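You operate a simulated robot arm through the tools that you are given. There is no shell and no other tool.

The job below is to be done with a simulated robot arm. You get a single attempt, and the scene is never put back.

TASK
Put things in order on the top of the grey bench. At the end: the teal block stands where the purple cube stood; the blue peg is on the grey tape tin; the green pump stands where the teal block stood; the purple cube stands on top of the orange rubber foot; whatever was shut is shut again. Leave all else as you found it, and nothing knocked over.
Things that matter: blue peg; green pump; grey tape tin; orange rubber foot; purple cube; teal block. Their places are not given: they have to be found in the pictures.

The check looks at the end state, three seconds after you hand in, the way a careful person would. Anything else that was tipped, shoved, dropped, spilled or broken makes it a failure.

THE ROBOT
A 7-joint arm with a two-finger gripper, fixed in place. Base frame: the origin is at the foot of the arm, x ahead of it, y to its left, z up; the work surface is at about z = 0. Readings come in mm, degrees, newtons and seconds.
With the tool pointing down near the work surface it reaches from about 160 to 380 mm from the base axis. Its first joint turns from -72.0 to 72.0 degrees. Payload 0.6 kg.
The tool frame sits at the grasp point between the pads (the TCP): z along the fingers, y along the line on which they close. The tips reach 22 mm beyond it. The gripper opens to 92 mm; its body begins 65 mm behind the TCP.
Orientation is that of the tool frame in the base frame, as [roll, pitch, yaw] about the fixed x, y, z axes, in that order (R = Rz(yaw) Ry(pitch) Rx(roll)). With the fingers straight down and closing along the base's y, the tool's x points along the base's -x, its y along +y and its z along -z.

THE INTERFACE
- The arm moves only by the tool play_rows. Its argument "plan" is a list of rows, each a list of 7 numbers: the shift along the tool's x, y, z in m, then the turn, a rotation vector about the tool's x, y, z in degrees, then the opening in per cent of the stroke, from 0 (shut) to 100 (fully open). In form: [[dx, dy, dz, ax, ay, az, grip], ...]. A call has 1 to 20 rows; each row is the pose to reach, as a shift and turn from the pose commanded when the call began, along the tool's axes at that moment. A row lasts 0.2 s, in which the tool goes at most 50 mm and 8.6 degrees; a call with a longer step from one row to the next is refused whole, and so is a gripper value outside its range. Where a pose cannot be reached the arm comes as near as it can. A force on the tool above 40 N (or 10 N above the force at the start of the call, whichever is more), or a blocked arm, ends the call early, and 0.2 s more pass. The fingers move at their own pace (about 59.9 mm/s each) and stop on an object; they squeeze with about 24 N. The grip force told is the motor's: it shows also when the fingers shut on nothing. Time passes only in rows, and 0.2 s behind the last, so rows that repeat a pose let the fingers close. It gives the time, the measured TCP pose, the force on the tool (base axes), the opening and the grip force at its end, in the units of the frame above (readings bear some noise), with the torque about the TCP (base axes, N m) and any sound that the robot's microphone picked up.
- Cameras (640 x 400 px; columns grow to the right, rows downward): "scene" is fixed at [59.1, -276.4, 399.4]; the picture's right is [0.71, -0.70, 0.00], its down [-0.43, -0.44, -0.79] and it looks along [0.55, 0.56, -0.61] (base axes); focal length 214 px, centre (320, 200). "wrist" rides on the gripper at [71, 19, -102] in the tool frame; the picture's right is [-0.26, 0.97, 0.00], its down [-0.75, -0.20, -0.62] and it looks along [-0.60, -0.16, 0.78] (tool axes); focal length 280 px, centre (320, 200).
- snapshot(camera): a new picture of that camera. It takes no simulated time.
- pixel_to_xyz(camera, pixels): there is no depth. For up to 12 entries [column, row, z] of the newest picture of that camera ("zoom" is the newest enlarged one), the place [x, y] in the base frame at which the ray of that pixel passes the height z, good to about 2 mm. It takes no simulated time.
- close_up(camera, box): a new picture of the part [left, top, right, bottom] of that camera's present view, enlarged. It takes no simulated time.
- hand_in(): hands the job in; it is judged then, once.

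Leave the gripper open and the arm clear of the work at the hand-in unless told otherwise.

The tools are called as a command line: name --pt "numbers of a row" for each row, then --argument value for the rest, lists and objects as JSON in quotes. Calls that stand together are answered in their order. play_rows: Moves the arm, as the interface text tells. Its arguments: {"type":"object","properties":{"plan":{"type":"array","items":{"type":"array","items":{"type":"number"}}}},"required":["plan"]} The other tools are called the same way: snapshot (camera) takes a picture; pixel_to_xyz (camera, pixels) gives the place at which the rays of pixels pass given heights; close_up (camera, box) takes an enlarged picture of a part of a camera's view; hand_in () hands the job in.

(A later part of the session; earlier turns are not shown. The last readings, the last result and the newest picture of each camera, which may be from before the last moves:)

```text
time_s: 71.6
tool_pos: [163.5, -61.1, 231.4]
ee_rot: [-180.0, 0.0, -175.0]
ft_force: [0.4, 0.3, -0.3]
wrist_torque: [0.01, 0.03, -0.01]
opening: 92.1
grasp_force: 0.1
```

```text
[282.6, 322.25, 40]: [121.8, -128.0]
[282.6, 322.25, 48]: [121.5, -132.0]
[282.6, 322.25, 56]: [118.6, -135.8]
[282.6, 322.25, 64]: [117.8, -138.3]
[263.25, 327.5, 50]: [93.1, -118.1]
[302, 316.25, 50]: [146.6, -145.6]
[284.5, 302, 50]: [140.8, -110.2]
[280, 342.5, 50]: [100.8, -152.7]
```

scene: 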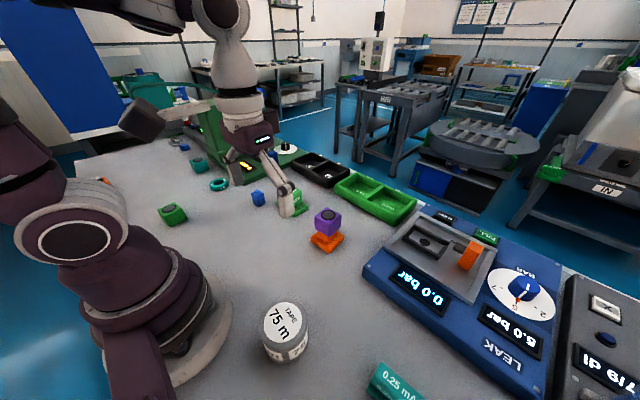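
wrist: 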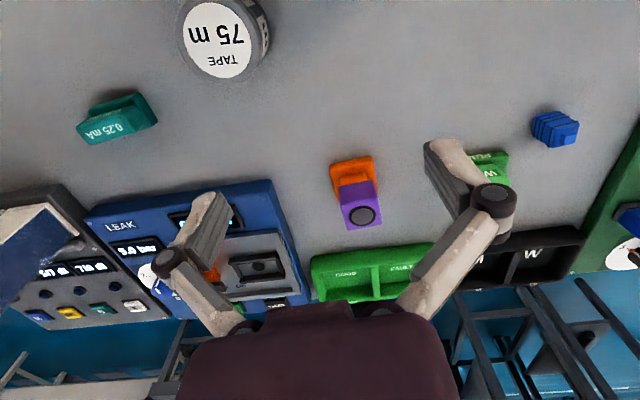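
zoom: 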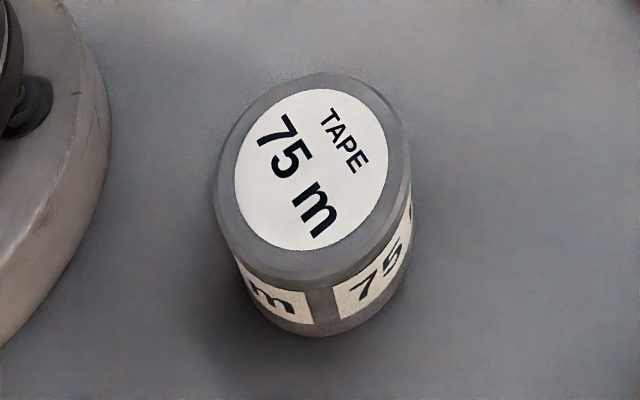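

The tin's centre comes out near (119.5,-137) with its top around z≈55–64, so I'll find the height by touch. Before moving to the peg I'll check where the press column stands and the arm's own base ring.

pixel_to_xyz --camera "scene" --pixels '[[225, 160, 15], [260, 155, 20], [232, 163, 15], [228, 315, 0], [205, 270, 0]]'

play_rows --pt "-0.0068 0.0125 0.003 0 0 0 100" --pt "-0.0219 0.0401 0.01 0 0 0 100" --pt "-0.0411 0.0752 0.018 0 0 0 100" --pt "-0.0589 0.1078 0.026 0 0 0 100" --pt "-0.0767 0.1404 0.034 0 0 0 100" --pt "-0.0945 0.1731 0.041 0 0 0 100" --pt "-0.1123 0.2057 0.049 0 0 0 100" --pt "-0.1259 0.2307 0.055 0 0 0 100" --pt "-0.1369 0.2508 0.06 0 0 0 100" --pt "-0.1369 0.2508 0.06 0 0 0 100"

play_rows --pt "0 0 0 0 0 0 100"

play_rows --pt "0 0 0 0 0 0 100"

snapshot --camera "wrist"

close_up --camera "wrist" --box '[280, 50, 360, 120]'

```text
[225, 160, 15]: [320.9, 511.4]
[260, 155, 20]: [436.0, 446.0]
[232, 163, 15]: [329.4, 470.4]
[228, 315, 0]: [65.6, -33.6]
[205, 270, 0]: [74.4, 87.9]
```

```text
time_s: 73.8
tool_pos: [281.4, 200.7, 170.4]
ee_rot: [179.9, 0.0, -175.0]
ft_force: [-0.1, 1.1, -0.7]
wrist_torque: [0.01, 0.02, 0.05]
opening: 92.2
grasp_force: 0.0
```

```text
time_s: 74.2
tool_pos: [280.6, 200.8, 170.8]
ee_rot: [179.9, -0.1, -175.0]
ft_force: [-0.7, 0.1, 0.0]
wrist_torque: [0.02, 0.01, 0.0]
opening: 91.9
grasp_force: 0.1
```

```text
time_s: 74.6
tool_pos: [280.8, 200.7, 170.7]
ee_rot: [179.9, 0.0, -175.1]
ft_force: [-0.8, 0.3, -0.3]
wrist_torque: [-0.02, -0.03, -0.01]
opening: 92.2
grasp_force: 0.0
```

```text
taken
```

wrist: 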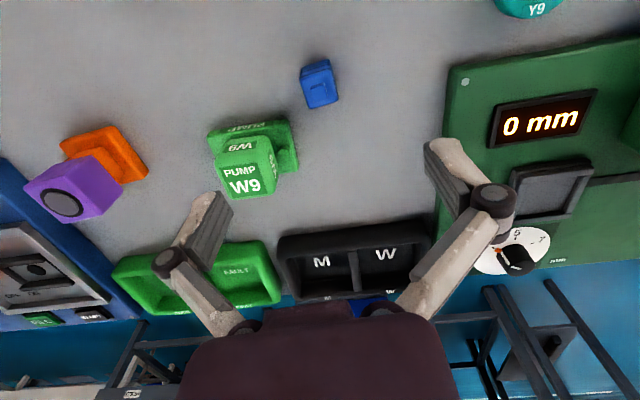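

```text
5.71 times, centred on (320, 85) of wrist
```

zoom: 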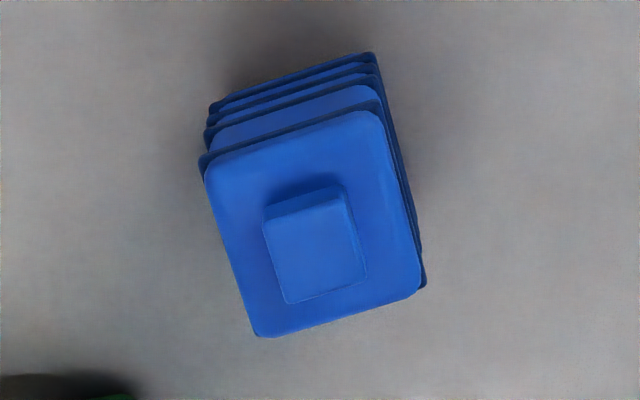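

pixel_to_xyz --camera "wrist" --pixels '[[299.9, 80.1, 42], [330.2, 68.9, 42], [337.2, 101.3, 42], [309.2, 109, 42], [300.8, 69.4, 0], [329.6, 59.5, 0], [319, 93, 48]]'

```text
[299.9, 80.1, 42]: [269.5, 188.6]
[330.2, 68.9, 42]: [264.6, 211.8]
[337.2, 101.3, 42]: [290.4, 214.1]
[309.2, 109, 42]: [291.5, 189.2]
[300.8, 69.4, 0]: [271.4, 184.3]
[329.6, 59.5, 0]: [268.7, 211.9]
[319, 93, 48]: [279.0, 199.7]
```

The peg's centre is (279,200.8) and its turn about +5°, which the gripper matches. I'll narrow the opening to about 60 mm to keep clear of the pump, and go down.

play_rows --pt "0.0019 0 0.0 0 0 0 65" --pt "0.0019 0 0.025 0 0 0 65" --pt "0.0019 0 0.055 0 0 0 65" --pt "0.0019 0 0.085 0 0 0 65" --pt "0.0019 0 0.11 0 0 0 65" --pt "0.0019 0 0.128 0 0 0 65" --pt "0.0019 0 0.137 0 0 0 65" --pt "0.0019 0 0.142 0 0 0 65" --pt "0.0019 0 0.142 0 0 0 65"

snapshot --camera "wrist"

close_up --camera "scene" --box '[210, 150, 310, 230]'

```text
time_s: 76.6
tool_pos: [279.0, 201.8, 27.9]
ee_rot: [179.9, -0.1, -175.0]
ft_force: [0.3, 0.4, 0.0]
wrist_torque: [-0.02, 0.01, 0.0]
opening: 59.9
grasp_force: 0.0
```

```text
taken
```

wrist: 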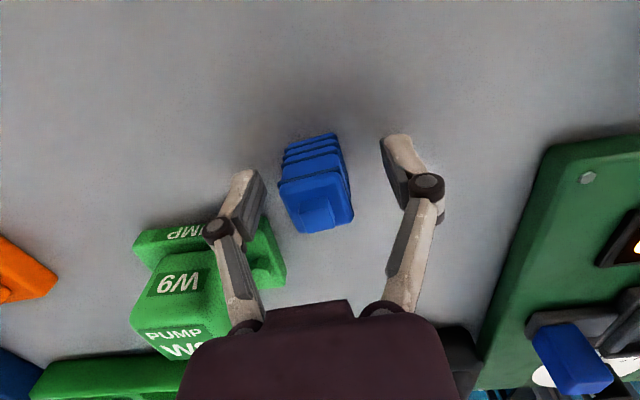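

```text
5.00 times, centred on (260, 190) of scene
```

zoom: 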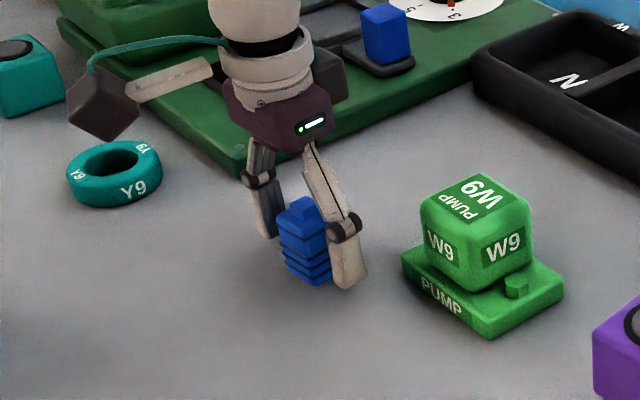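

The peg is centred between the fingers and the pump is clear. I'm closing on it and lifting a few mm.

play_rows --pt "0 0 0 0 0 0 55" --pt "0 0 0 0 0 0 45" --pt "0 0 0 0 0 0 35" --pt "0 0 0 0 0 0 20" --pt "0 0 0 0 0 0 0" --pt "0 0 0 0 0 0 0" --pt "0 0 0 0 0 0 0" --pt "0 0 0 0 0 0 0"

play_rows --pt "0 0 -0.001 0 0 0 0" --pt "0 0 -0.002 0 0 0 0" --pt "0 0 -0.004 0 0 0 0" --pt "0 0 -0.006 0 0 0 0" --pt "0 0 -0.006 0 0 0 0"

snapshot --camera "wrist"

close_up --camera "scene" --box '[210, 150, 310, 230]'

```text
time_s: 78.4
tool_pos: [277.9, 201.3, 28.3]
ee_rot: [180.0, -0.1, -174.9]
ft_force: [-0.1, -0.5, 1.2]
wrist_torque: [0.0, -0.01, 0.04]
opening: 24.9
grasp_force: 24.3
```

```text
time_s: 79.6
tool_pos: [277.2, 201.6, 34.7]
ee_rot: [180.0, 0.0, -175.1]
ft_force: [-0.3, -0.1, -0.2]
wrist_torque: [0.02, 0.01, 0.01]
opening: 25.0
grasp_force: 24.4
```

```text
taken
```

wrist: 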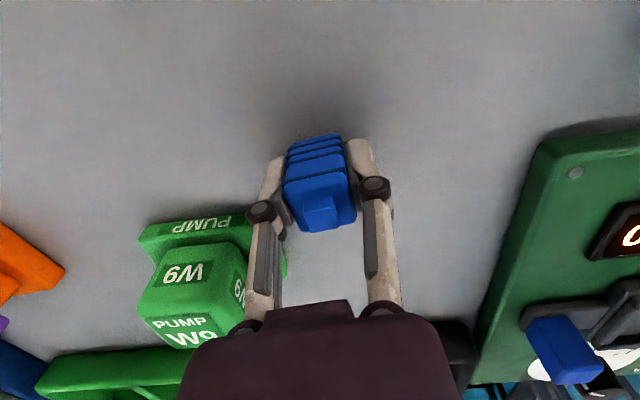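

```text
5.00 times, centred on (260, 190) of scene
```

zoom: 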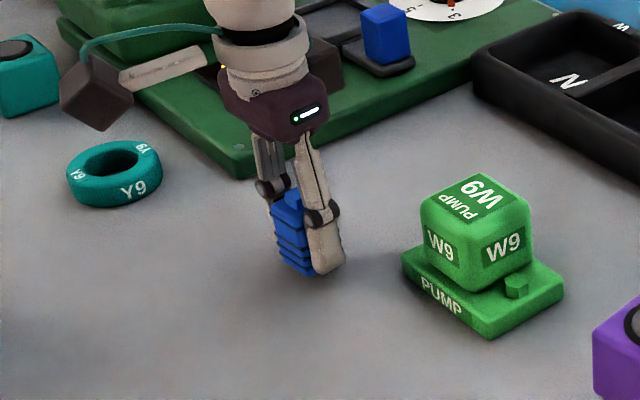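

The peg is held (25 mm, 24 N) and lifted. I'll raise it to about z=130 gently.

play_rows --pt "0 0 -0.003 0 0 0 0" --pt "0 0 -0.008 0 0 0 0" --pt "0 0 -0.015 0 0 0 0" --pt "0 0 -0.024 0 0 0 0" --pt "0 0 -0.034 0 0 0 0" --pt "0 0 -0.045 0 0 0 0" --pt "0 0 -0.056 0 0 0 0" --pt "0 0 -0.067 0 0 0 0" --pt "0 0 -0.077 0 0 0 0" --pt "0 0 -0.086 0 0 0 0" --pt "0 0 -0.092 0 0 0 0" --pt "0 0 -0.095 0 0 0 0" --pt "0 0 -0.095 0 0 0 0"

play_rows --pt "0.0013 -0.0029 0 0 0 0 0" --pt "0.0038 -0.0087 0 0 0 0 0" --pt "0.0077 -0.0175 0 0 0 0 0" --pt "0.0128 -0.0291 0 0 0 0 0" --pt "0.0192 -0.0437 0 0 0 0 0" --pt "0.026 -0.0592 0 0 0 0 0" --pt "0.0328 -0.0747 0 0 0 0 0" --pt "0.0397 -0.0902 0 0 0 0 0" --pt "0.0465 -0.1058 0 0 0 0 0" --pt "0.0533 -0.1213 0 0 0 0 0" --pt "0.0601 -0.1368 0 0 0 0 0" --pt "0.067 -0.1523 0 0 0 0 0" --pt "0.0738 -0.1679 0 0 0 0 0" --pt "0.0806 -0.1834 0 0 0 0 0" --pt "0.0874 -0.1989 0 0 0 0 0" --pt "0.0943 -0.2145 0 0 0 0 0" --pt "0.1002 -0.228 0 0 0 0 0" --pt "0.1054 -0.2397 0 0 0 0 0" --pt "0.1088 -0.2475 0 0 0 0 0" --pt "0.1109 -0.2523 0 0 0 0 0"

snapshot --camera "wrist"

snapshot --camera "scene"

```text
time_s: 82.4
tool_pos: [277.8, 201.1, 128.7]
ee_rot: [180.0, 0.0, -175.0]
ft_force: [1.0, -0.7, -0.5]
wrist_torque: [0.0, -0.01, 0.02]
opening: 25.2
grasp_force: 23.8
```

```text
time_s: 86.6
tool_pos: [190.5, -60.2, 127.7]
ee_rot: [-179.9, 0.0, -175.0]
ft_force: [0.4, -0.2, 0.1]
wrist_torque: [0.0, -0.01, 0.0]
opening: 25.0
grasp_force: 23.4
```

```text
taken
```

wrist: 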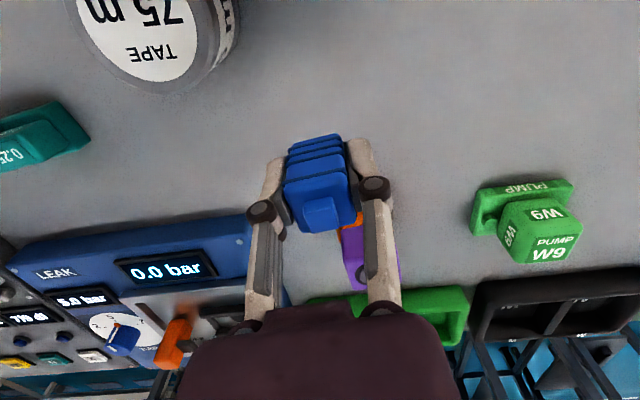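

```text
taken
```

scene: 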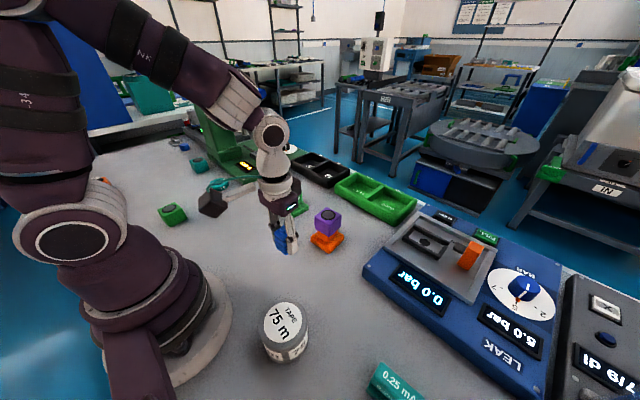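

The peg is held and the tin shows at (150,40). I'm moving over the tin.

play_rows --pt "0.0022 -0.002 0 0 0 0 0" --pt "0.0067 -0.0061 0 0 0 0 0" --pt "0.0133 -0.0122 0 0 0 0 0" --pt "0.0221 -0.0203 0 0 0 0 0" --pt "0.0325 -0.0299 0 0 0 0 0" --pt "0.0429 -0.0394 0 0 0 0 0" --pt "0.0532 -0.0489 0 0 0 0 0" --pt "0.0621 -0.057 0 0 0 0 0" --pt "0.0687 -0.0631 0 0 0 0 0" --pt "0.0732 -0.0672 0 0 0 0 0" --pt "0.0758 -0.0696 0 0 0 0 0" --pt "0.0769 -0.0706 0 0 0 0 0" --pt "0.0769 -0.0706 0 0 0 0 0"

play_rows --pt "0 0 0 0 0 0 0"

snapshot --camera "wrist"

close_up --camera "scene" --box '[220, 240, 360, 380]'

snapshot --camera "scene"

```text
time_s: 89.4
tool_pos: [118.1, -136.8, 127.5]
ee_rot: [-180.0, 0.0, -175.0]
ft_force: [-1.1, 1.1, -0.1]
wrist_torque: [0.0, -0.04, 0.01]
opening: 24.9
grasp_force: 24.2
```

```text
time_s: 89.8
tool_pos: [119.9, -137.1, 128.6]
ee_rot: [-180.0, 0.1, -175.0]
ft_force: [0.2, 0.4, 0.5]
wrist_torque: [0.0, 0.0, 0.02]
opening: 25.2
grasp_force: 23.5
```

```text
taken
```

wrist: 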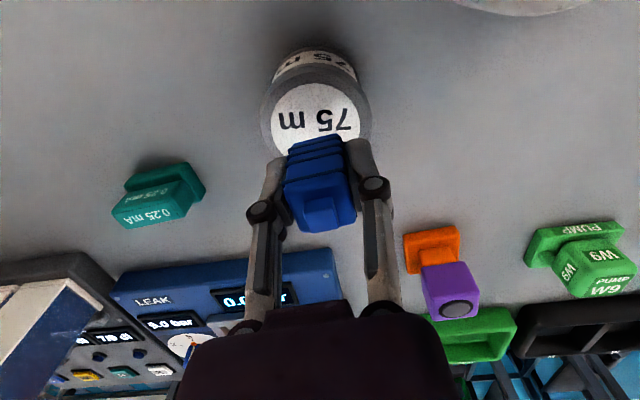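

```text
2.86 times, centred on (290, 310) of scene
```

zoom: 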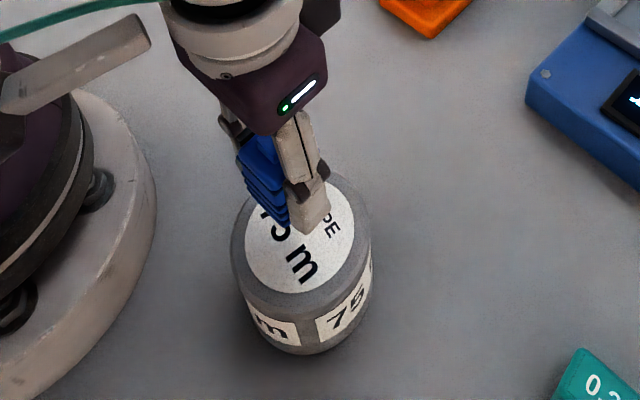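

```text
taken
```

scene: 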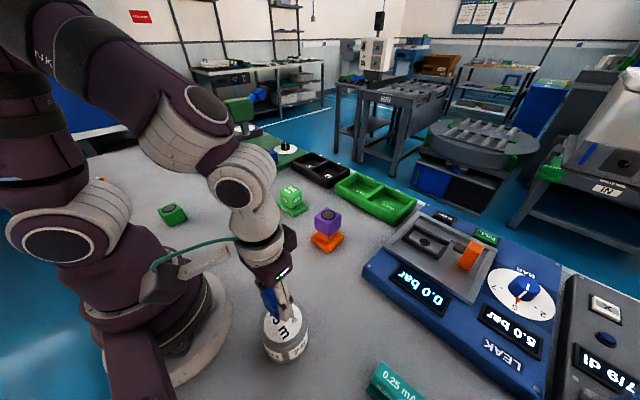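

close_up --camera "wrist" --box '[240, 30, 400, 160]'

```text
3.08 times, centred on (320, 95) of wrist
```

zoom: 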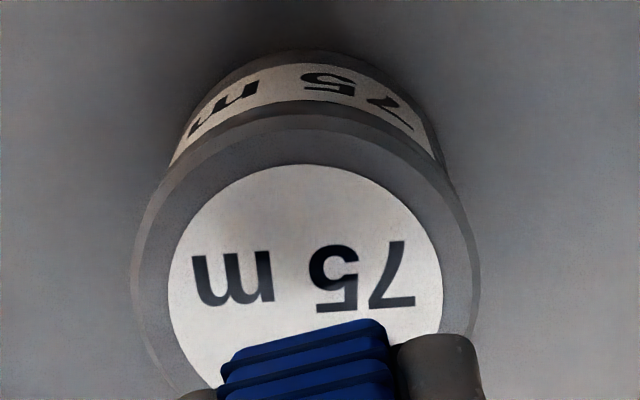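

The tin's label centre is at about (315,123), so I'll shift 3 mm toward -y, then lower toward the tin.

play_rows --pt "0 -0.001 0.002 0 0 0 0" --pt "0 -0.002 0.006 0 0 0 0" --pt "0 -0.003 0.011 0 0 0 0" --pt "0 -0.003 0.017 0 0 0 0" --pt "0 -0.003 0.022 0 0 0 0" --pt "0 -0.003 0.026 0 0 0 0" --pt "0 -0.003 0.028 0 0 0 0" --pt "0 -0.003 0.028 0 0 0 0"

snapshot --camera "wrist"

close_up --camera "scene" --box '[230, 260, 340, 370]'

```text
time_s: 91.6
tool_pos: [118.2, -140.3, 99.8]
ee_rot: [-180.0, -0.1, -175.0]
ft_force: [-0.8, -0.3, 0.0]
wrist_torque: [-0.03, 0.0, -0.02]
opening: 25.0
grasp_force: 23.5
```

```text
taken
```

wrist: 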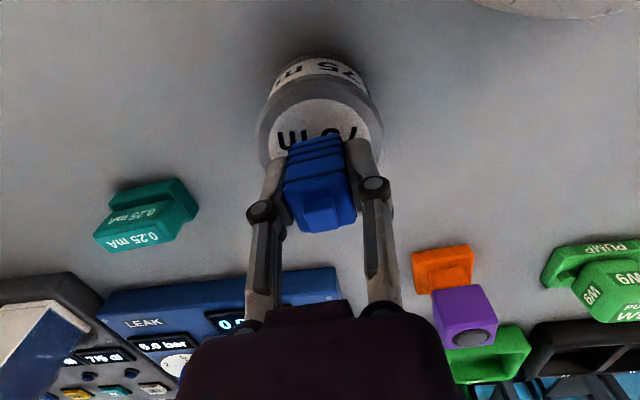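

```text
3.64 times, centred on (285, 315) of scene
```

zoom: 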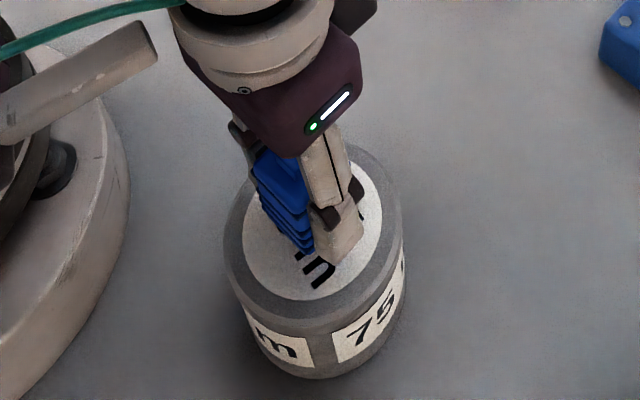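

Still clear and centred. I'm lowering in 1 mm rows and checking the force.

play_rows --pt "0 0 0.001 0 0 0 0" --pt "0 0 0.002 0 0 0 0" --pt "0 0 0.003 0 0 0 0" --pt "0 0 0.004 0 0 0 0" --pt "0 0 0.004 0 0 0 0"

play_rows --pt "0 0 0.001 0 0 0 0" --pt "0 0 0.002 0 0 0 0" --pt "0 0 0.002 0 0 0 0"

```text
time_s: 92.8
tool_pos: [119.2, -140.7, 96.4]
ee_rot: [-180.0, 0.0, -175.0]
ft_force: [0.0, 0.4, -0.4]
wrist_torque: [0.01, 0.0, -0.03]
opening: 25.0
grasp_force: 23.9
```

```text
time_s: 93.6
tool_pos: [117.2, -139.3, 95.6]
ee_rot: [-180.0, 0.0, -175.0]
ft_force: [-0.6, 1.2, -0.4]
wrist_torque: [0.0, -0.01, 0.01]
opening: 24.8
grasp_force: 24.3
```

play_rows --pt "0 0 0.001 0 0 0 0" --pt "0 0 0.002 0 0 0 0" --pt "0 0 0.002 0 0 0 0"

close_up --camera "scene" --box '[250, 285, 320, 345]'

```text
time_s: 94.4
tool_pos: [119.2, -139.3, 93.2]
ee_rot: [-180.0, 0.0, -175.0]
ft_force: [-0.5, -0.4, -1.1]
wrist_torque: [-0.03, 0.0, 0.0]
opening: 25.0
grasp_force: 24.2
```

```text
6.67 times, centred on (285, 315) of scene
```

zoom: 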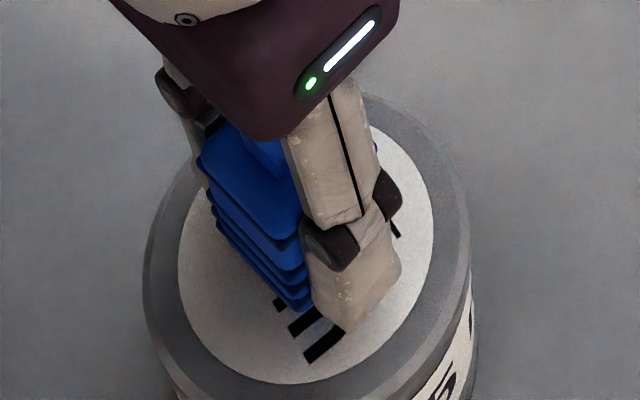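

No contact yet at z≈93. I'll continue.

play_rows --pt "0 0 0.001 0 0 0 0" --pt "0 0 0.002 0 0 0 0" --pt "0 0 0.002 0 0 0 0"

play_rows --pt "0 0 0.001 0 0 0 0" --pt "0 0 0.002 0 0 0 0" --pt "0 0 0.002 0 0 0 0"

```text
time_s: 95.2
tool_pos: [118.7, -139.8, 91.0]
ee_rot: [179.9, 0.0, -175.0]
ft_force: [0.9, 3.0, 19.4]
wrist_torque: [0.06, -0.04, 0.01]
opening: 24.8
grasp_force: 23.9
```

```text
time_s: 96.0
tool_pos: [117.2, -139.4, 89.0]
ee_rot: [-179.9, -0.1, -175.0]
ft_force: [0.0, -4.2, 19.4]
wrist_torque: [-0.13, 0.0, -0.02]
opening: 25.1
grasp_force: 23.9
```

Contact at 19 N, and the peg bottom is on the tin. I'll ease off a little before opening.

play_rows --pt "0 0 -0.0004 0 0 0 0" --pt "0 0 -0.0008 0 0 0 0" --pt "0 0 -0.0008 0 0 0 0"

close_up --camera "scene" --box '[250, 285, 320, 345]'

snapshot --camera "wrist"

```text
time_s: 96.8
tool_pos: [119.0, -138.3, 89.0]
ee_rot: [179.9, 0.0, -174.9]
ft_force: [-0.6, 0.5, 0.3]
wrist_torque: [-0.01, 0.01, -0.03]
opening: 25.2
grasp_force: 24.3
```

```text
6.67 times, centred on (285, 315) of scene
```

zoom: 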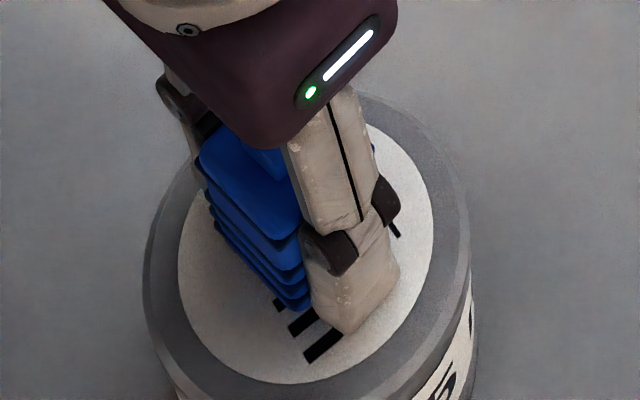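

```text
taken
```

wrist: 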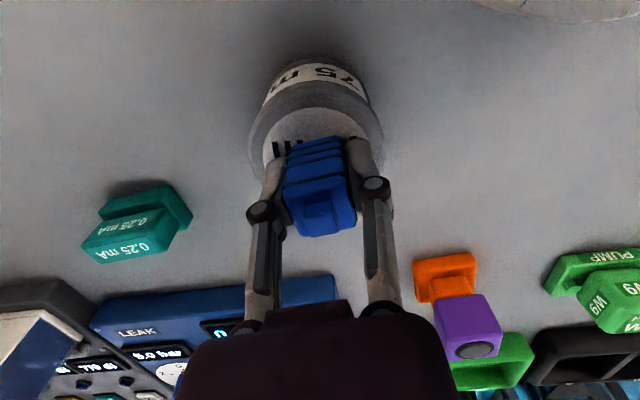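

The force is near zero, so the peg is just resting. I'll go down 0.3 mm and open slowly.

play_rows --pt "0 0 0.0003 0 0 0 0" --pt "0 0 0.0003 0 0 0 27.5" --pt "0 0 0.0003 0 0 0 29" --pt "0 0 0.0003 0 0 0 31" --pt "0 0 0.0003 0 0 0 35" --pt "0 0 0.0003 0 0 0 42" --pt "0 0 0.0003 0 0 0 50" --pt "0 0 0.0003 0 0 0 55" --pt "0 0 0.0003 0 0 0 55"

snapshot --camera "wrist"

close_up --camera "scene" --box '[250, 285, 320, 345]'

```text
time_s: 98.8
tool_pos: [118.9, -139.3, 88.4]
ee_rot: [-180.0, 0.1, -175.0]
ft_force: [-0.2, -0.4, 0.1]
wrist_torque: [-0.02, -0.04, -0.04]
opening: 50.8
grasp_force: 0.0
```

```text
taken
```

wrist: 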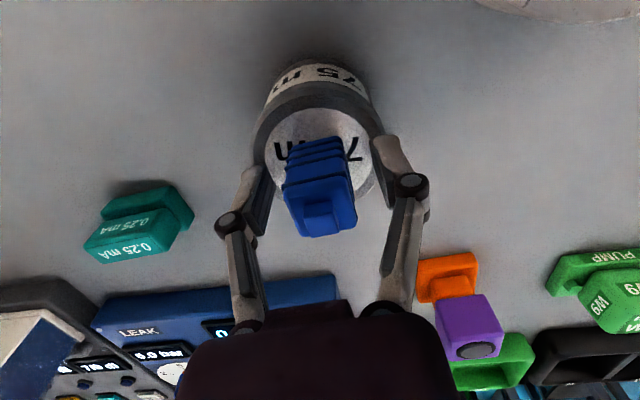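

```text
6.67 times, centred on (285, 315) of scene
```

zoom: 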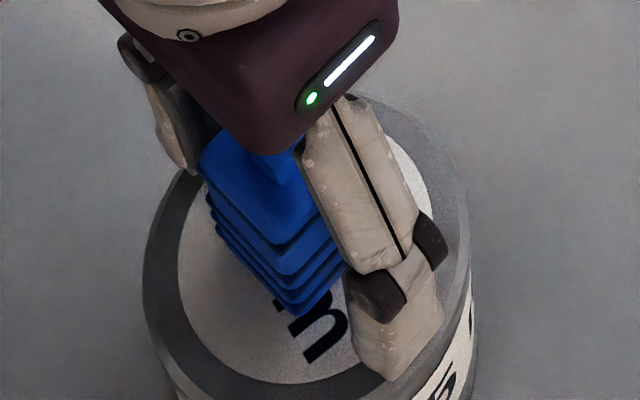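

The peg stands free on the tin. I'll raise straight up.

play_rows --pt "0 0 -0.005 0 0 0 55" --pt "0 0 -0.015 0 0 0 55" --pt "0 0 -0.03 0 0 0 55" --pt "0 0 -0.05 0 0 0 55" --pt "0 0 -0.075 0 0 0 55" --pt "0 0 -0.1 0 0 0 55" --pt "0 0 -0.12 0 0 0 55" --pt "0 0 -0.125 0 0 0 55" --pt "0 0 -0.125 0 0 0 55"

snapshot --camera "wrist"

close_up --camera "scene" --box '[240, 270, 330, 370]'

snapshot --camera "scene"

```text
time_s: 100.8
tool_pos: [119.0, -140.1, 214.2]
ee_rot: [179.9, 0.1, -175.0]
ft_force: [0.3, 0.2, 0.0]
wrist_torque: [0.01, 0.03, 0.01]
opening: 50.5
grasp_force: 0.0
```

```text
taken
```

wrist: 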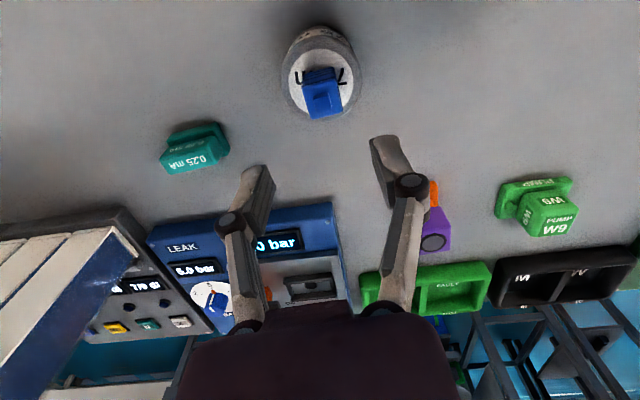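

```text
4.00 times, centred on (285, 320) of scene
```

zoom: 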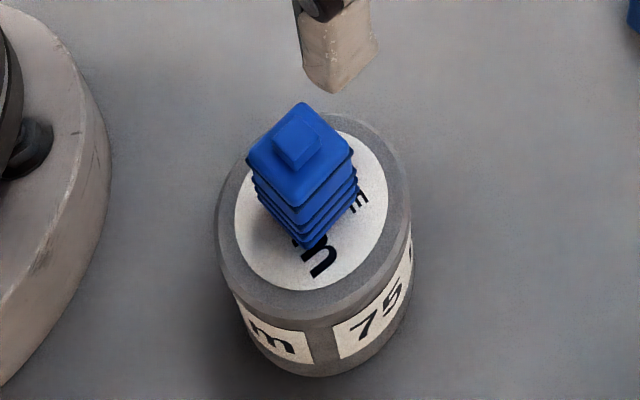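

```text
taken
```

scene: 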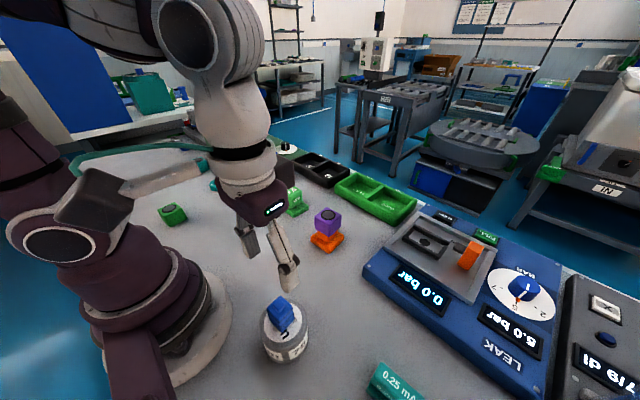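

The peg is upright on the tin. The pump is last: I'll move above it, opening wide and turning to its -1° yaw.

play_rows --pt "-0.0098 0.0096 0.001 0 0 0 60" --pt "-0.0318 0.0312 0.003 0 0 0.5 70" --pt "-0.0612 0.06 0.006 0 0 1.5 80" --pt "-0.0906 0.0889 0.009 0 0 2.5 90" --pt "-0.12 0.1177 0.012 0 0 3.5 100" --pt "-0.1494 0.1465 0.015 0 0 4.5 100" --pt "-0.1788 0.1753 0.018 0 0 5.3 100" --pt "-0.2057 0.2018 0.02 0 0 6 100" --pt "-0.2278 0.2234 0.022 0 0 6 100" --pt "-0.24 0.2354 0.024 0 0 6 100" --pt "-0.2449 0.2402 0.024 0 0 6 100" --pt "-0.2449 0.2402 0.024 0 0 6 100"

play_rows --pt "0 0 0 0 0 0 100"

play_rows --pt "0 0 0 0 0 0 100"

snapshot --camera "wrist"

close_up --camera "wrist" --box '[250, 20, 390, 130]'

close_up --camera "scene" --box '[260, 165, 350, 235]'

```text
time_s: 103.4
tool_pos: [341.0, 119.4, 189.5]
ee_rot: [-179.9, 0.0, 179.0]
ft_force: [-1.6, 0.0, -0.9]
wrist_torque: [0.03, 0.05, -0.01]
opening: 91.8
grasp_force: 0.1
```

```text
time_s: 103.8
tool_pos: [342.4, 120.2, 190.4]
ee_rot: [179.9, 0.0, 179.0]
ft_force: [1.0, 0.4, 0.0]
wrist_torque: [0.02, 0.05, 0.01]
opening: 92.0
grasp_force: 0.1
```

```text
time_s: 104.2
tool_pos: [341.9, 120.4, 188.6]
ee_rot: [180.0, 0.0, 179.0]
ft_force: [-0.4, 0.4, 0.4]
wrist_torque: [-0.03, -0.01, -0.03]
opening: 92.2
grasp_force: 0.0
```

```text
taken
```

wrist: 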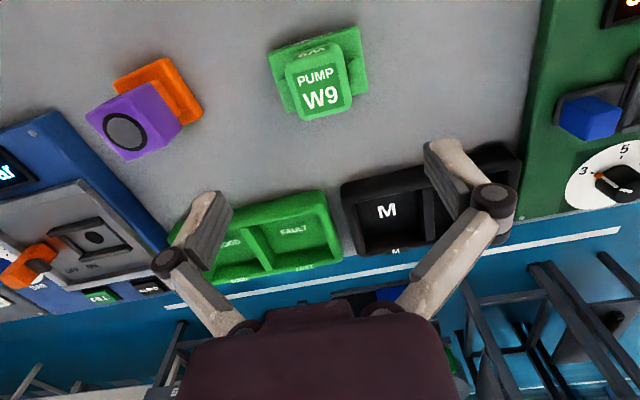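

```text
3.64 times, centred on (320, 75) of wrist
```

zoom: 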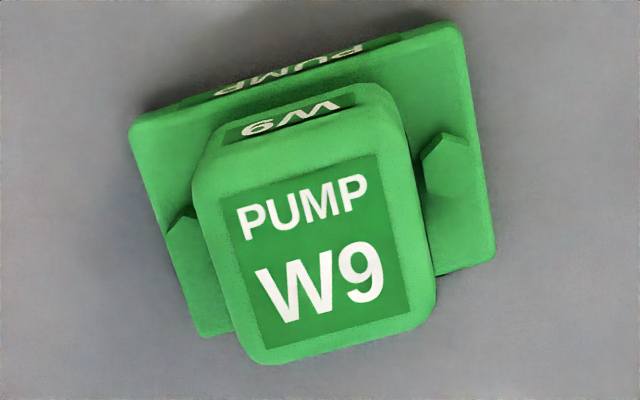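

```text
5.71 times, centred on (305, 200) of scene
```

zoom: 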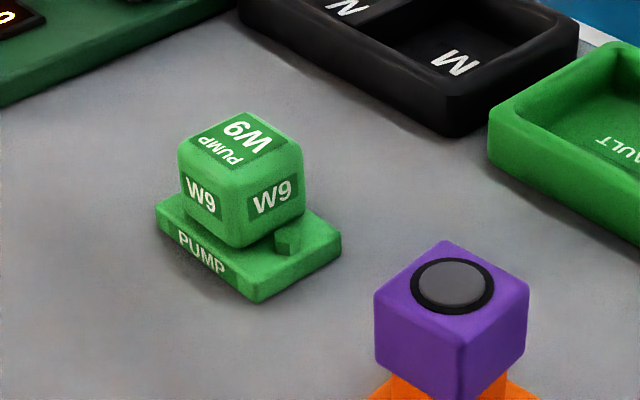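

pixel_to_xyz --camera "wrist" --pixels '[[286.9, 72.2, 55], [341.9, 57.1, 55], [351.5, 106.5, 55], [300.7, 118.9, 55], [267.7, 55.7, 12], [357, 27.7, 12], [367.4, 87.3, 12], [288.3, 112, 12], [348, 67, 20], [353.5, 57, 20], [364, 69, 20], [354, 75, 14]]'

pixel_to_xyz --camera "wrist" --pixels '[[319.9, 89.2, 55], [284, 78, 20], [278, 84, 14]]'

```text
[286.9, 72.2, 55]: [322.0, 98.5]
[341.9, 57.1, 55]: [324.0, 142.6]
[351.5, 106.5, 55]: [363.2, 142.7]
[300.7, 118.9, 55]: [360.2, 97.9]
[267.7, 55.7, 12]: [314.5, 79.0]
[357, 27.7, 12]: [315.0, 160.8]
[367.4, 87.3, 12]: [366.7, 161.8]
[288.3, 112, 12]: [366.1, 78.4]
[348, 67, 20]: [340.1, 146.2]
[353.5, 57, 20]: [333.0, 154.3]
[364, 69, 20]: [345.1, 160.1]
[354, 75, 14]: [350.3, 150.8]
```

```text
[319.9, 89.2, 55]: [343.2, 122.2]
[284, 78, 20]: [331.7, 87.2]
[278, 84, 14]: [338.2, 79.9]
```

The pump's plate centre is (340.6,120.1) and its body centre (342.4,120.4), 45 mm wide in y. The bolts beside it rise to z≈21, so I'll grip the body at TCP z≈50, keeping the tips above the bolts.

play_rows --pt "0 0 0.02 0 0 0 100" --pt "0 0 0.05 0 0 0 100" --pt "0 0 0.08 0 0 0 100" --pt "0 0 0.105 0 0 0 100" --pt "0 0 0.123 0 0 0 100" --pt "0 0 0.134 0 0 0 100" --pt "0 0 0.1395 0 0 0 100" --pt "0 0 0.1395 0 0 0 100"

snapshot --camera "wrist"

close_up --camera "scene" --box '[260, 155, 340, 225]'

```text
time_s: 106.0
tool_pos: [339.9, 120.5, 50.0]
ee_rot: [-180.0, -0.1, 179.0]
ft_force: [-0.4, 0.2, 0.2]
wrist_torque: [0.0, 0.0, -0.04]
opening: 92.0
grasp_force: 0.1
```

```text
taken
```

wrist: 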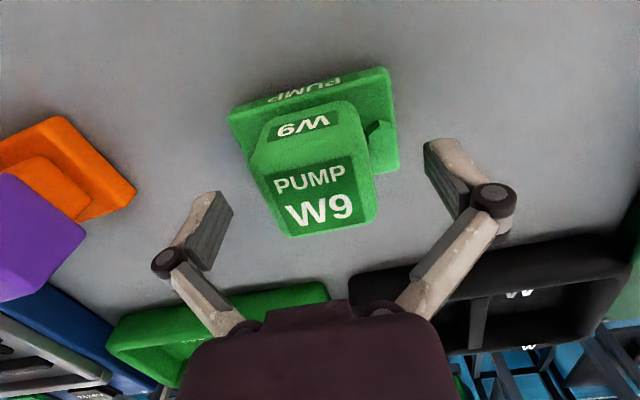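

```text
5.71 times, centred on (300, 190) of scene
```

zoom: 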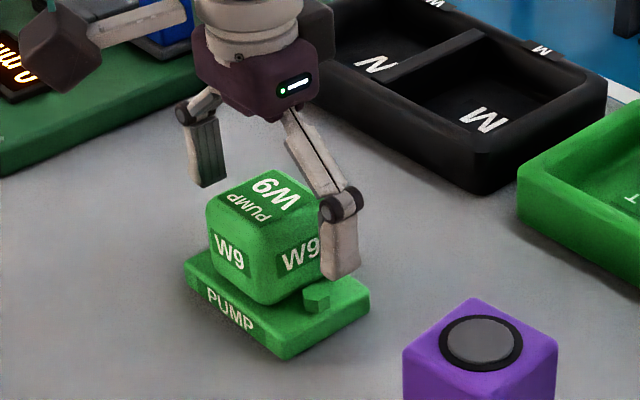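

The tips are above the bolts and the body is between the pads. I'm closing.

play_rows --pt "0 0 0 0 0 0 85" --pt "0 0 0 0 0 0 72" --pt "0 0 0 0 0 0 60" --pt "0 0 0 0 0 0 50" --pt "0 0 0 0 0 0 30" --pt "0 0 0 0 0 0 0" --pt "0 0 0 0 0 0 0" --pt "0 0 0 0 0 0 0" --pt "0 0 0 0 0 0 0"

snapshot --camera "wrist"

close_up --camera "scene" --box '[260, 155, 340, 225]'

```text
time_s: 108.0
tool_pos: [341.1, 120.9, 51.0]
ee_rot: [-180.0, 0.0, 179.0]
ft_force: [0.4, -2.7, 5.5]
wrist_torque: [-0.1, 0.09, 0.02]
opening: 47.7
grasp_force: 24.3
```

```text
taken
```

wrist: 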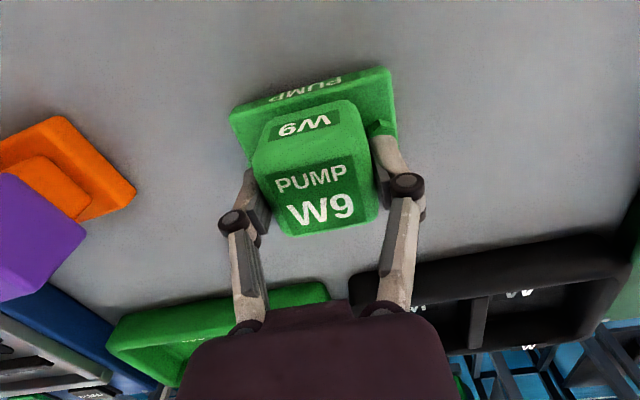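

```text
5.71 times, centred on (300, 190) of scene
```

zoom: 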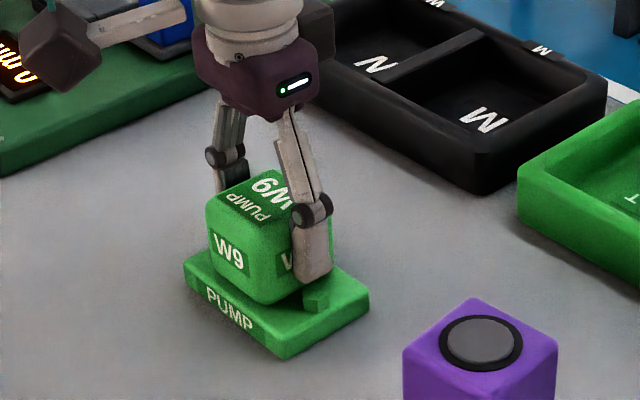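

Gripped at 47.7 mm. I'll lift slowly and check.

play_rows --pt "0 0 -0.001 0 0 0 0" --pt "0 0 -0.002 0 0 0 0" --pt "0 0 -0.004 0 0 0 0" --pt "0 0 -0.006 0 0 0 0" --pt "0 0 -0.008 0 0 0 0" --pt "0 0 -0.008 0 0 0 0"

snapshot --camera "wrist"

close_up --camera "scene" --box '[260, 155, 340, 225]'

```text
time_s: 109.4
tool_pos: [342.0, 121.7, 59.1]
ee_rot: [180.0, 0.1, 179.0]
ft_force: [0.3, -0.1, -3.8]
wrist_torque: [0.01, 0.02, -0.02]
opening: 47.6
grasp_force: 24.4
```

```text
taken
```

wrist: 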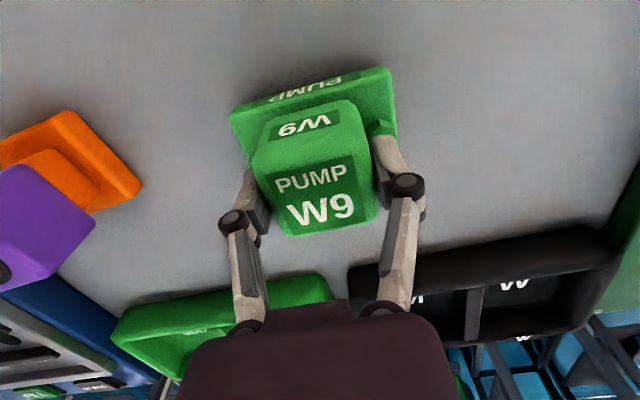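

```text
5.71 times, centred on (300, 190) of scene
```

zoom: 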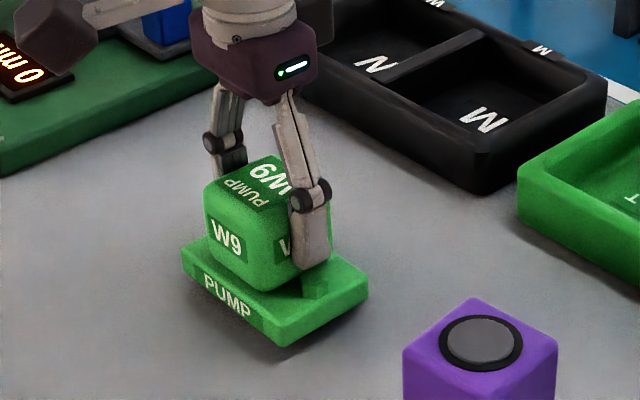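

The pump is held with about 3.8 N of weight and no slip. I'll raise it gently to z≈129.

play_rows --pt "0 0 -0.002 0 0 0 0" --pt "0 0 -0.006 0 0 0 0" --pt "0 0 -0.012 0 0 0 0" --pt "0 0 -0.02 0 0 0 0" --pt "0 0 -0.028 0 0 0 0" --pt "0 0 -0.036 0 0 0 0" --pt "0 0 -0.044 0 0 0 0" --pt "0 0 -0.052 0 0 0 0" --pt "0 0 -0.06 0 0 0 0" --pt "0 0 -0.066 0 0 0 0" --pt "0 0 -0.069 0 0 0 0" --pt "0 0 -0.07 0 0 0 0" --pt "0 0 -0.07 0 0 0 0"

snapshot --camera "wrist"

```text
time_s: 112.2
tool_pos: [342.7, 120.4, 129.2]
ee_rot: [179.9, 0.0, 178.8]
ft_force: [0.0, -1.0, -4.1]
wrist_torque: [0.02, -0.02, -0.01]
opening: 47.8
grasp_force: 24.0
```

```text
taken
```

wrist: 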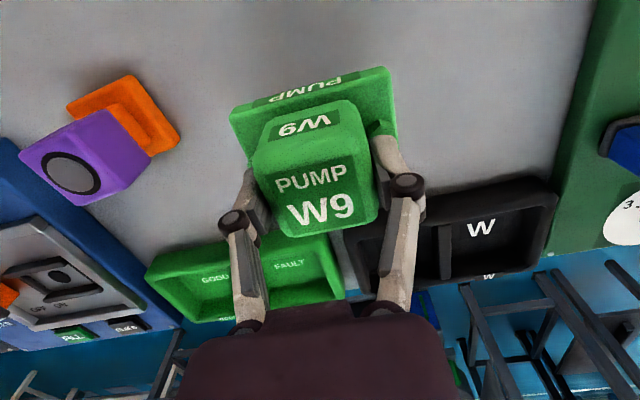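

It's steady. I'm carrying it to above the teal block's old place.

play_rows --pt "0.0024 0.0017 0 0 0 0 0" --pt "0.0067 0.0046 0 0 0 0 0" --pt "0.0123 0.0085 0 0 0 0 0" --pt "0.0206 0.0142 0 0 0 0 0" --pt "0.0305 0.021 0 0 0 0 0" --pt "0.0413 0.0284 0 0 0 0 0" --pt "0.0527 0.0363 0 0 0 0 0" --pt "0.0642 0.0443 0 0 0 0 0" --pt "0.0759 0.0523 0 0 0 0 0" --pt "0.0873 0.0602 0 0 0 0 0" --pt "0.099 0.0682 0 0 0 0 0" --pt "0.1096 0.0755 0 0 0 0 0" --pt "0.1195 0.0824 0 0 0 0 0" --pt "0.1278 0.088 0 0 0 0 0" --pt "0.1344 0.0926 0 0 0 0 0" --pt "0.1385 0.0955 0 0 0 0 0" --pt "0.1409 0.0971 0 0 0 0 0" --pt "0.1418 0.0977 0 0 0 0 0" --pt "0.1418 0.0977 0 0 0 0 0"

play_rows --pt "0 0 0 0 0 0 0"

play_rows --pt "0 0 0 0 0 0 0"

snapshot --camera "wrist"

snapshot --camera "scene"

```text
time_s: 116.2
tool_pos: [201.5, 220.7, 128.0]
ee_rot: [-180.0, 0.1, 179.0]
ft_force: [-0.1, -0.5, -3.3]
wrist_torque: [0.0, 0.0, -0.02]
opening: 48.0
grasp_force: 24.1
```

```text
time_s: 116.6
tool_pos: [201.1, 219.4, 129.9]
ee_rot: [-180.0, 0.0, 179.0]
ft_force: [-0.2, -0.2, -2.3]
wrist_torque: [-0.03, 0.02, 0.0]
opening: 47.7
grasp_force: 23.8
```

```text
time_s: 117.0
tool_pos: [201.9, 220.6, 130.5]
ee_rot: [-180.0, 0.0, 179.0]
ft_force: [0.2, 0.5, -3.7]
wrist_torque: [0.01, -0.01, 0.01]
opening: 47.5
grasp_force: 23.7
```

```text
taken
```

wrist: 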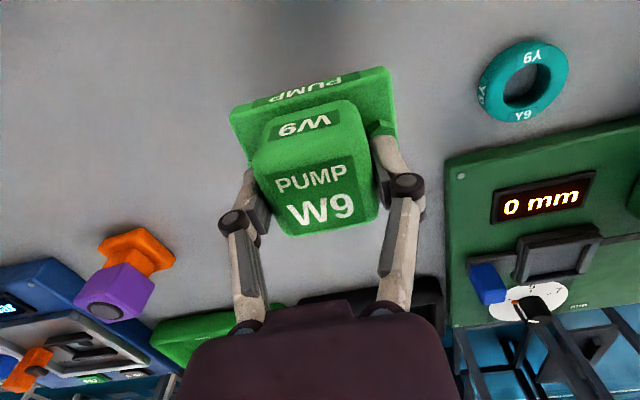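

```text
taken
```

scene: 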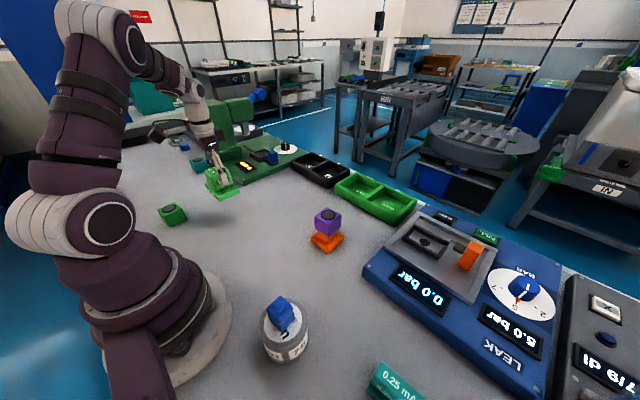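

Above the teal block's old place (TCP 201.5,220.3). I'll lower to about 4 mm above the bench.

play_rows --pt "0 0 0.002 0 0 0 0" --pt "0 0 0.006 0 0 0 0" --pt "0 0 0.012 0 0 0 0" --pt "0 0 0.02 0 0 0 0" --pt "0 0 0.029 0 0 0 0" --pt "0 0 0.038 0 0 0 0" --pt "0 0 0.047 0 0 0 0" --pt "0 0 0.056 0 0 0 0" --pt "0 0 0.063 0 0 0 0" --pt "0 0 0.069 0 0 0 0" --pt "0 0 0.073 0 0 0 0" --pt "0 0 0.075 0 0 0 0" --pt "0 0 0.075 0 0 0 0"

snapshot --camera "wrist"

close_up --camera "scene" --box '[180, 150, 280, 230]'

```text
time_s: 119.8
tool_pos: [200.9, 221.1, 55.0]
ee_rot: [180.0, 0.0, 179.0]
ft_force: [-0.8, -0.1, -2.9]
wrist_torque: [-0.02, -0.02, -0.02]
opening: 47.6
grasp_force: 24.8
```

```text
taken
```

wrist: 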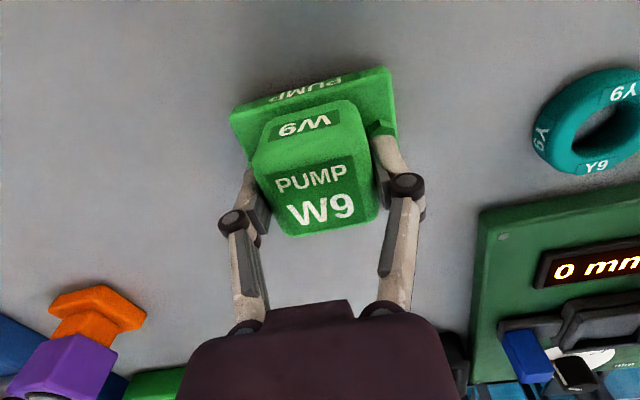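

```text
5.00 times, centred on (230, 190) of scene
```

zoom: 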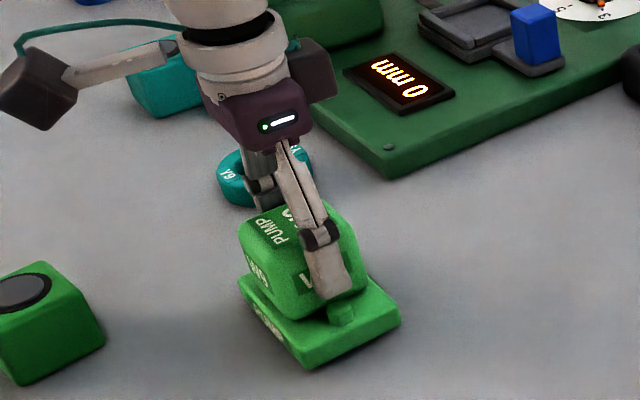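

I'm going down in 1 mm rows until contact, one short call at a time.

play_rows --pt "0 0 0.001 0 0 0 0" --pt "0 0 0.002 0 0 0 0" --pt "0 0 0.002 0 0 0 0"

```text
time_s: 120.6
tool_pos: [200.5, 222.1, 52.1]
ee_rot: [179.9, 0.0, 179.0]
ft_force: [-0.5, -0.6, -3.7]
wrist_torque: [-0.01, -0.02, 0.0]
opening: 47.6
grasp_force: 23.6
```

play_rows --pt "0 0 0.0005 0 0 0 0" --pt "0 0 0.001 0 0 0 0"

```text
time_s: 121.2
tool_pos: [201.4, 220.0, 51.3]
ee_rot: [-180.0, 0.0, 179.1]
ft_force: [-5.1, -4.6, 17.6]
wrist_torque: [-0.11, 0.08, 0.01]
opening: 47.8
grasp_force: 24.4
```

Contact at 17.6 N. I'll ease off 0.5 mm and open gradually.

play_rows --pt "0 0 -0.0005 0 0 0 0" --pt "0 0 -0.0005 0 0 0 0"

play_rows --pt "0 0 0 0 0 0 52.5" --pt "0 0 0 0 0 0 54" --pt "0 0 0 0 0 0 57" --pt "0 0 0 0 0 0 63" --pt "0 0 0 0 0 0 73" --pt "0 0 0 0 0 0 85" --pt "0 0 0 0 0 0 95" --pt "0 0 0 0 0 0 100" --pt "0 0 0 0 0 0 100"

snapshot --camera "wrist"

close_up --camera "scene" --box '[180, 150, 280, 230]'

```text
time_s: 121.8
tool_pos: [200.8, 220.2, 51.3]
ee_rot: [179.9, -0.1, 179.0]
ft_force: [0.1, -0.2, -3.3]
wrist_torque: [-0.01, 0.02, 0.03]
opening: 47.6
grasp_force: 24.1
```

```text
time_s: 123.8
tool_pos: [201.3, 220.1, 51.3]
ee_rot: [180.0, 0.1, 179.1]
ft_force: [0.2, 0.2, 0.1]
wrist_torque: [0.0, 0.02, -0.02]
opening: 92.2
grasp_force: 0.1
```

```text
taken
```

wrist: 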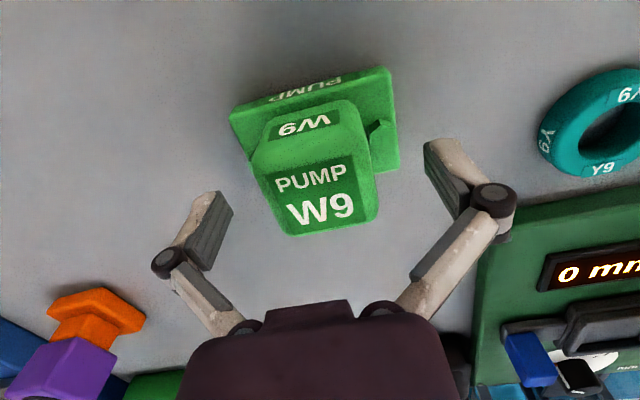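

```text
5.00 times, centred on (230, 190) of scene
```

zoom: 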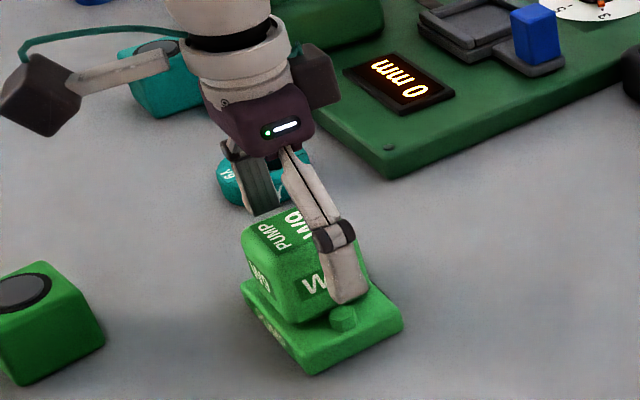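

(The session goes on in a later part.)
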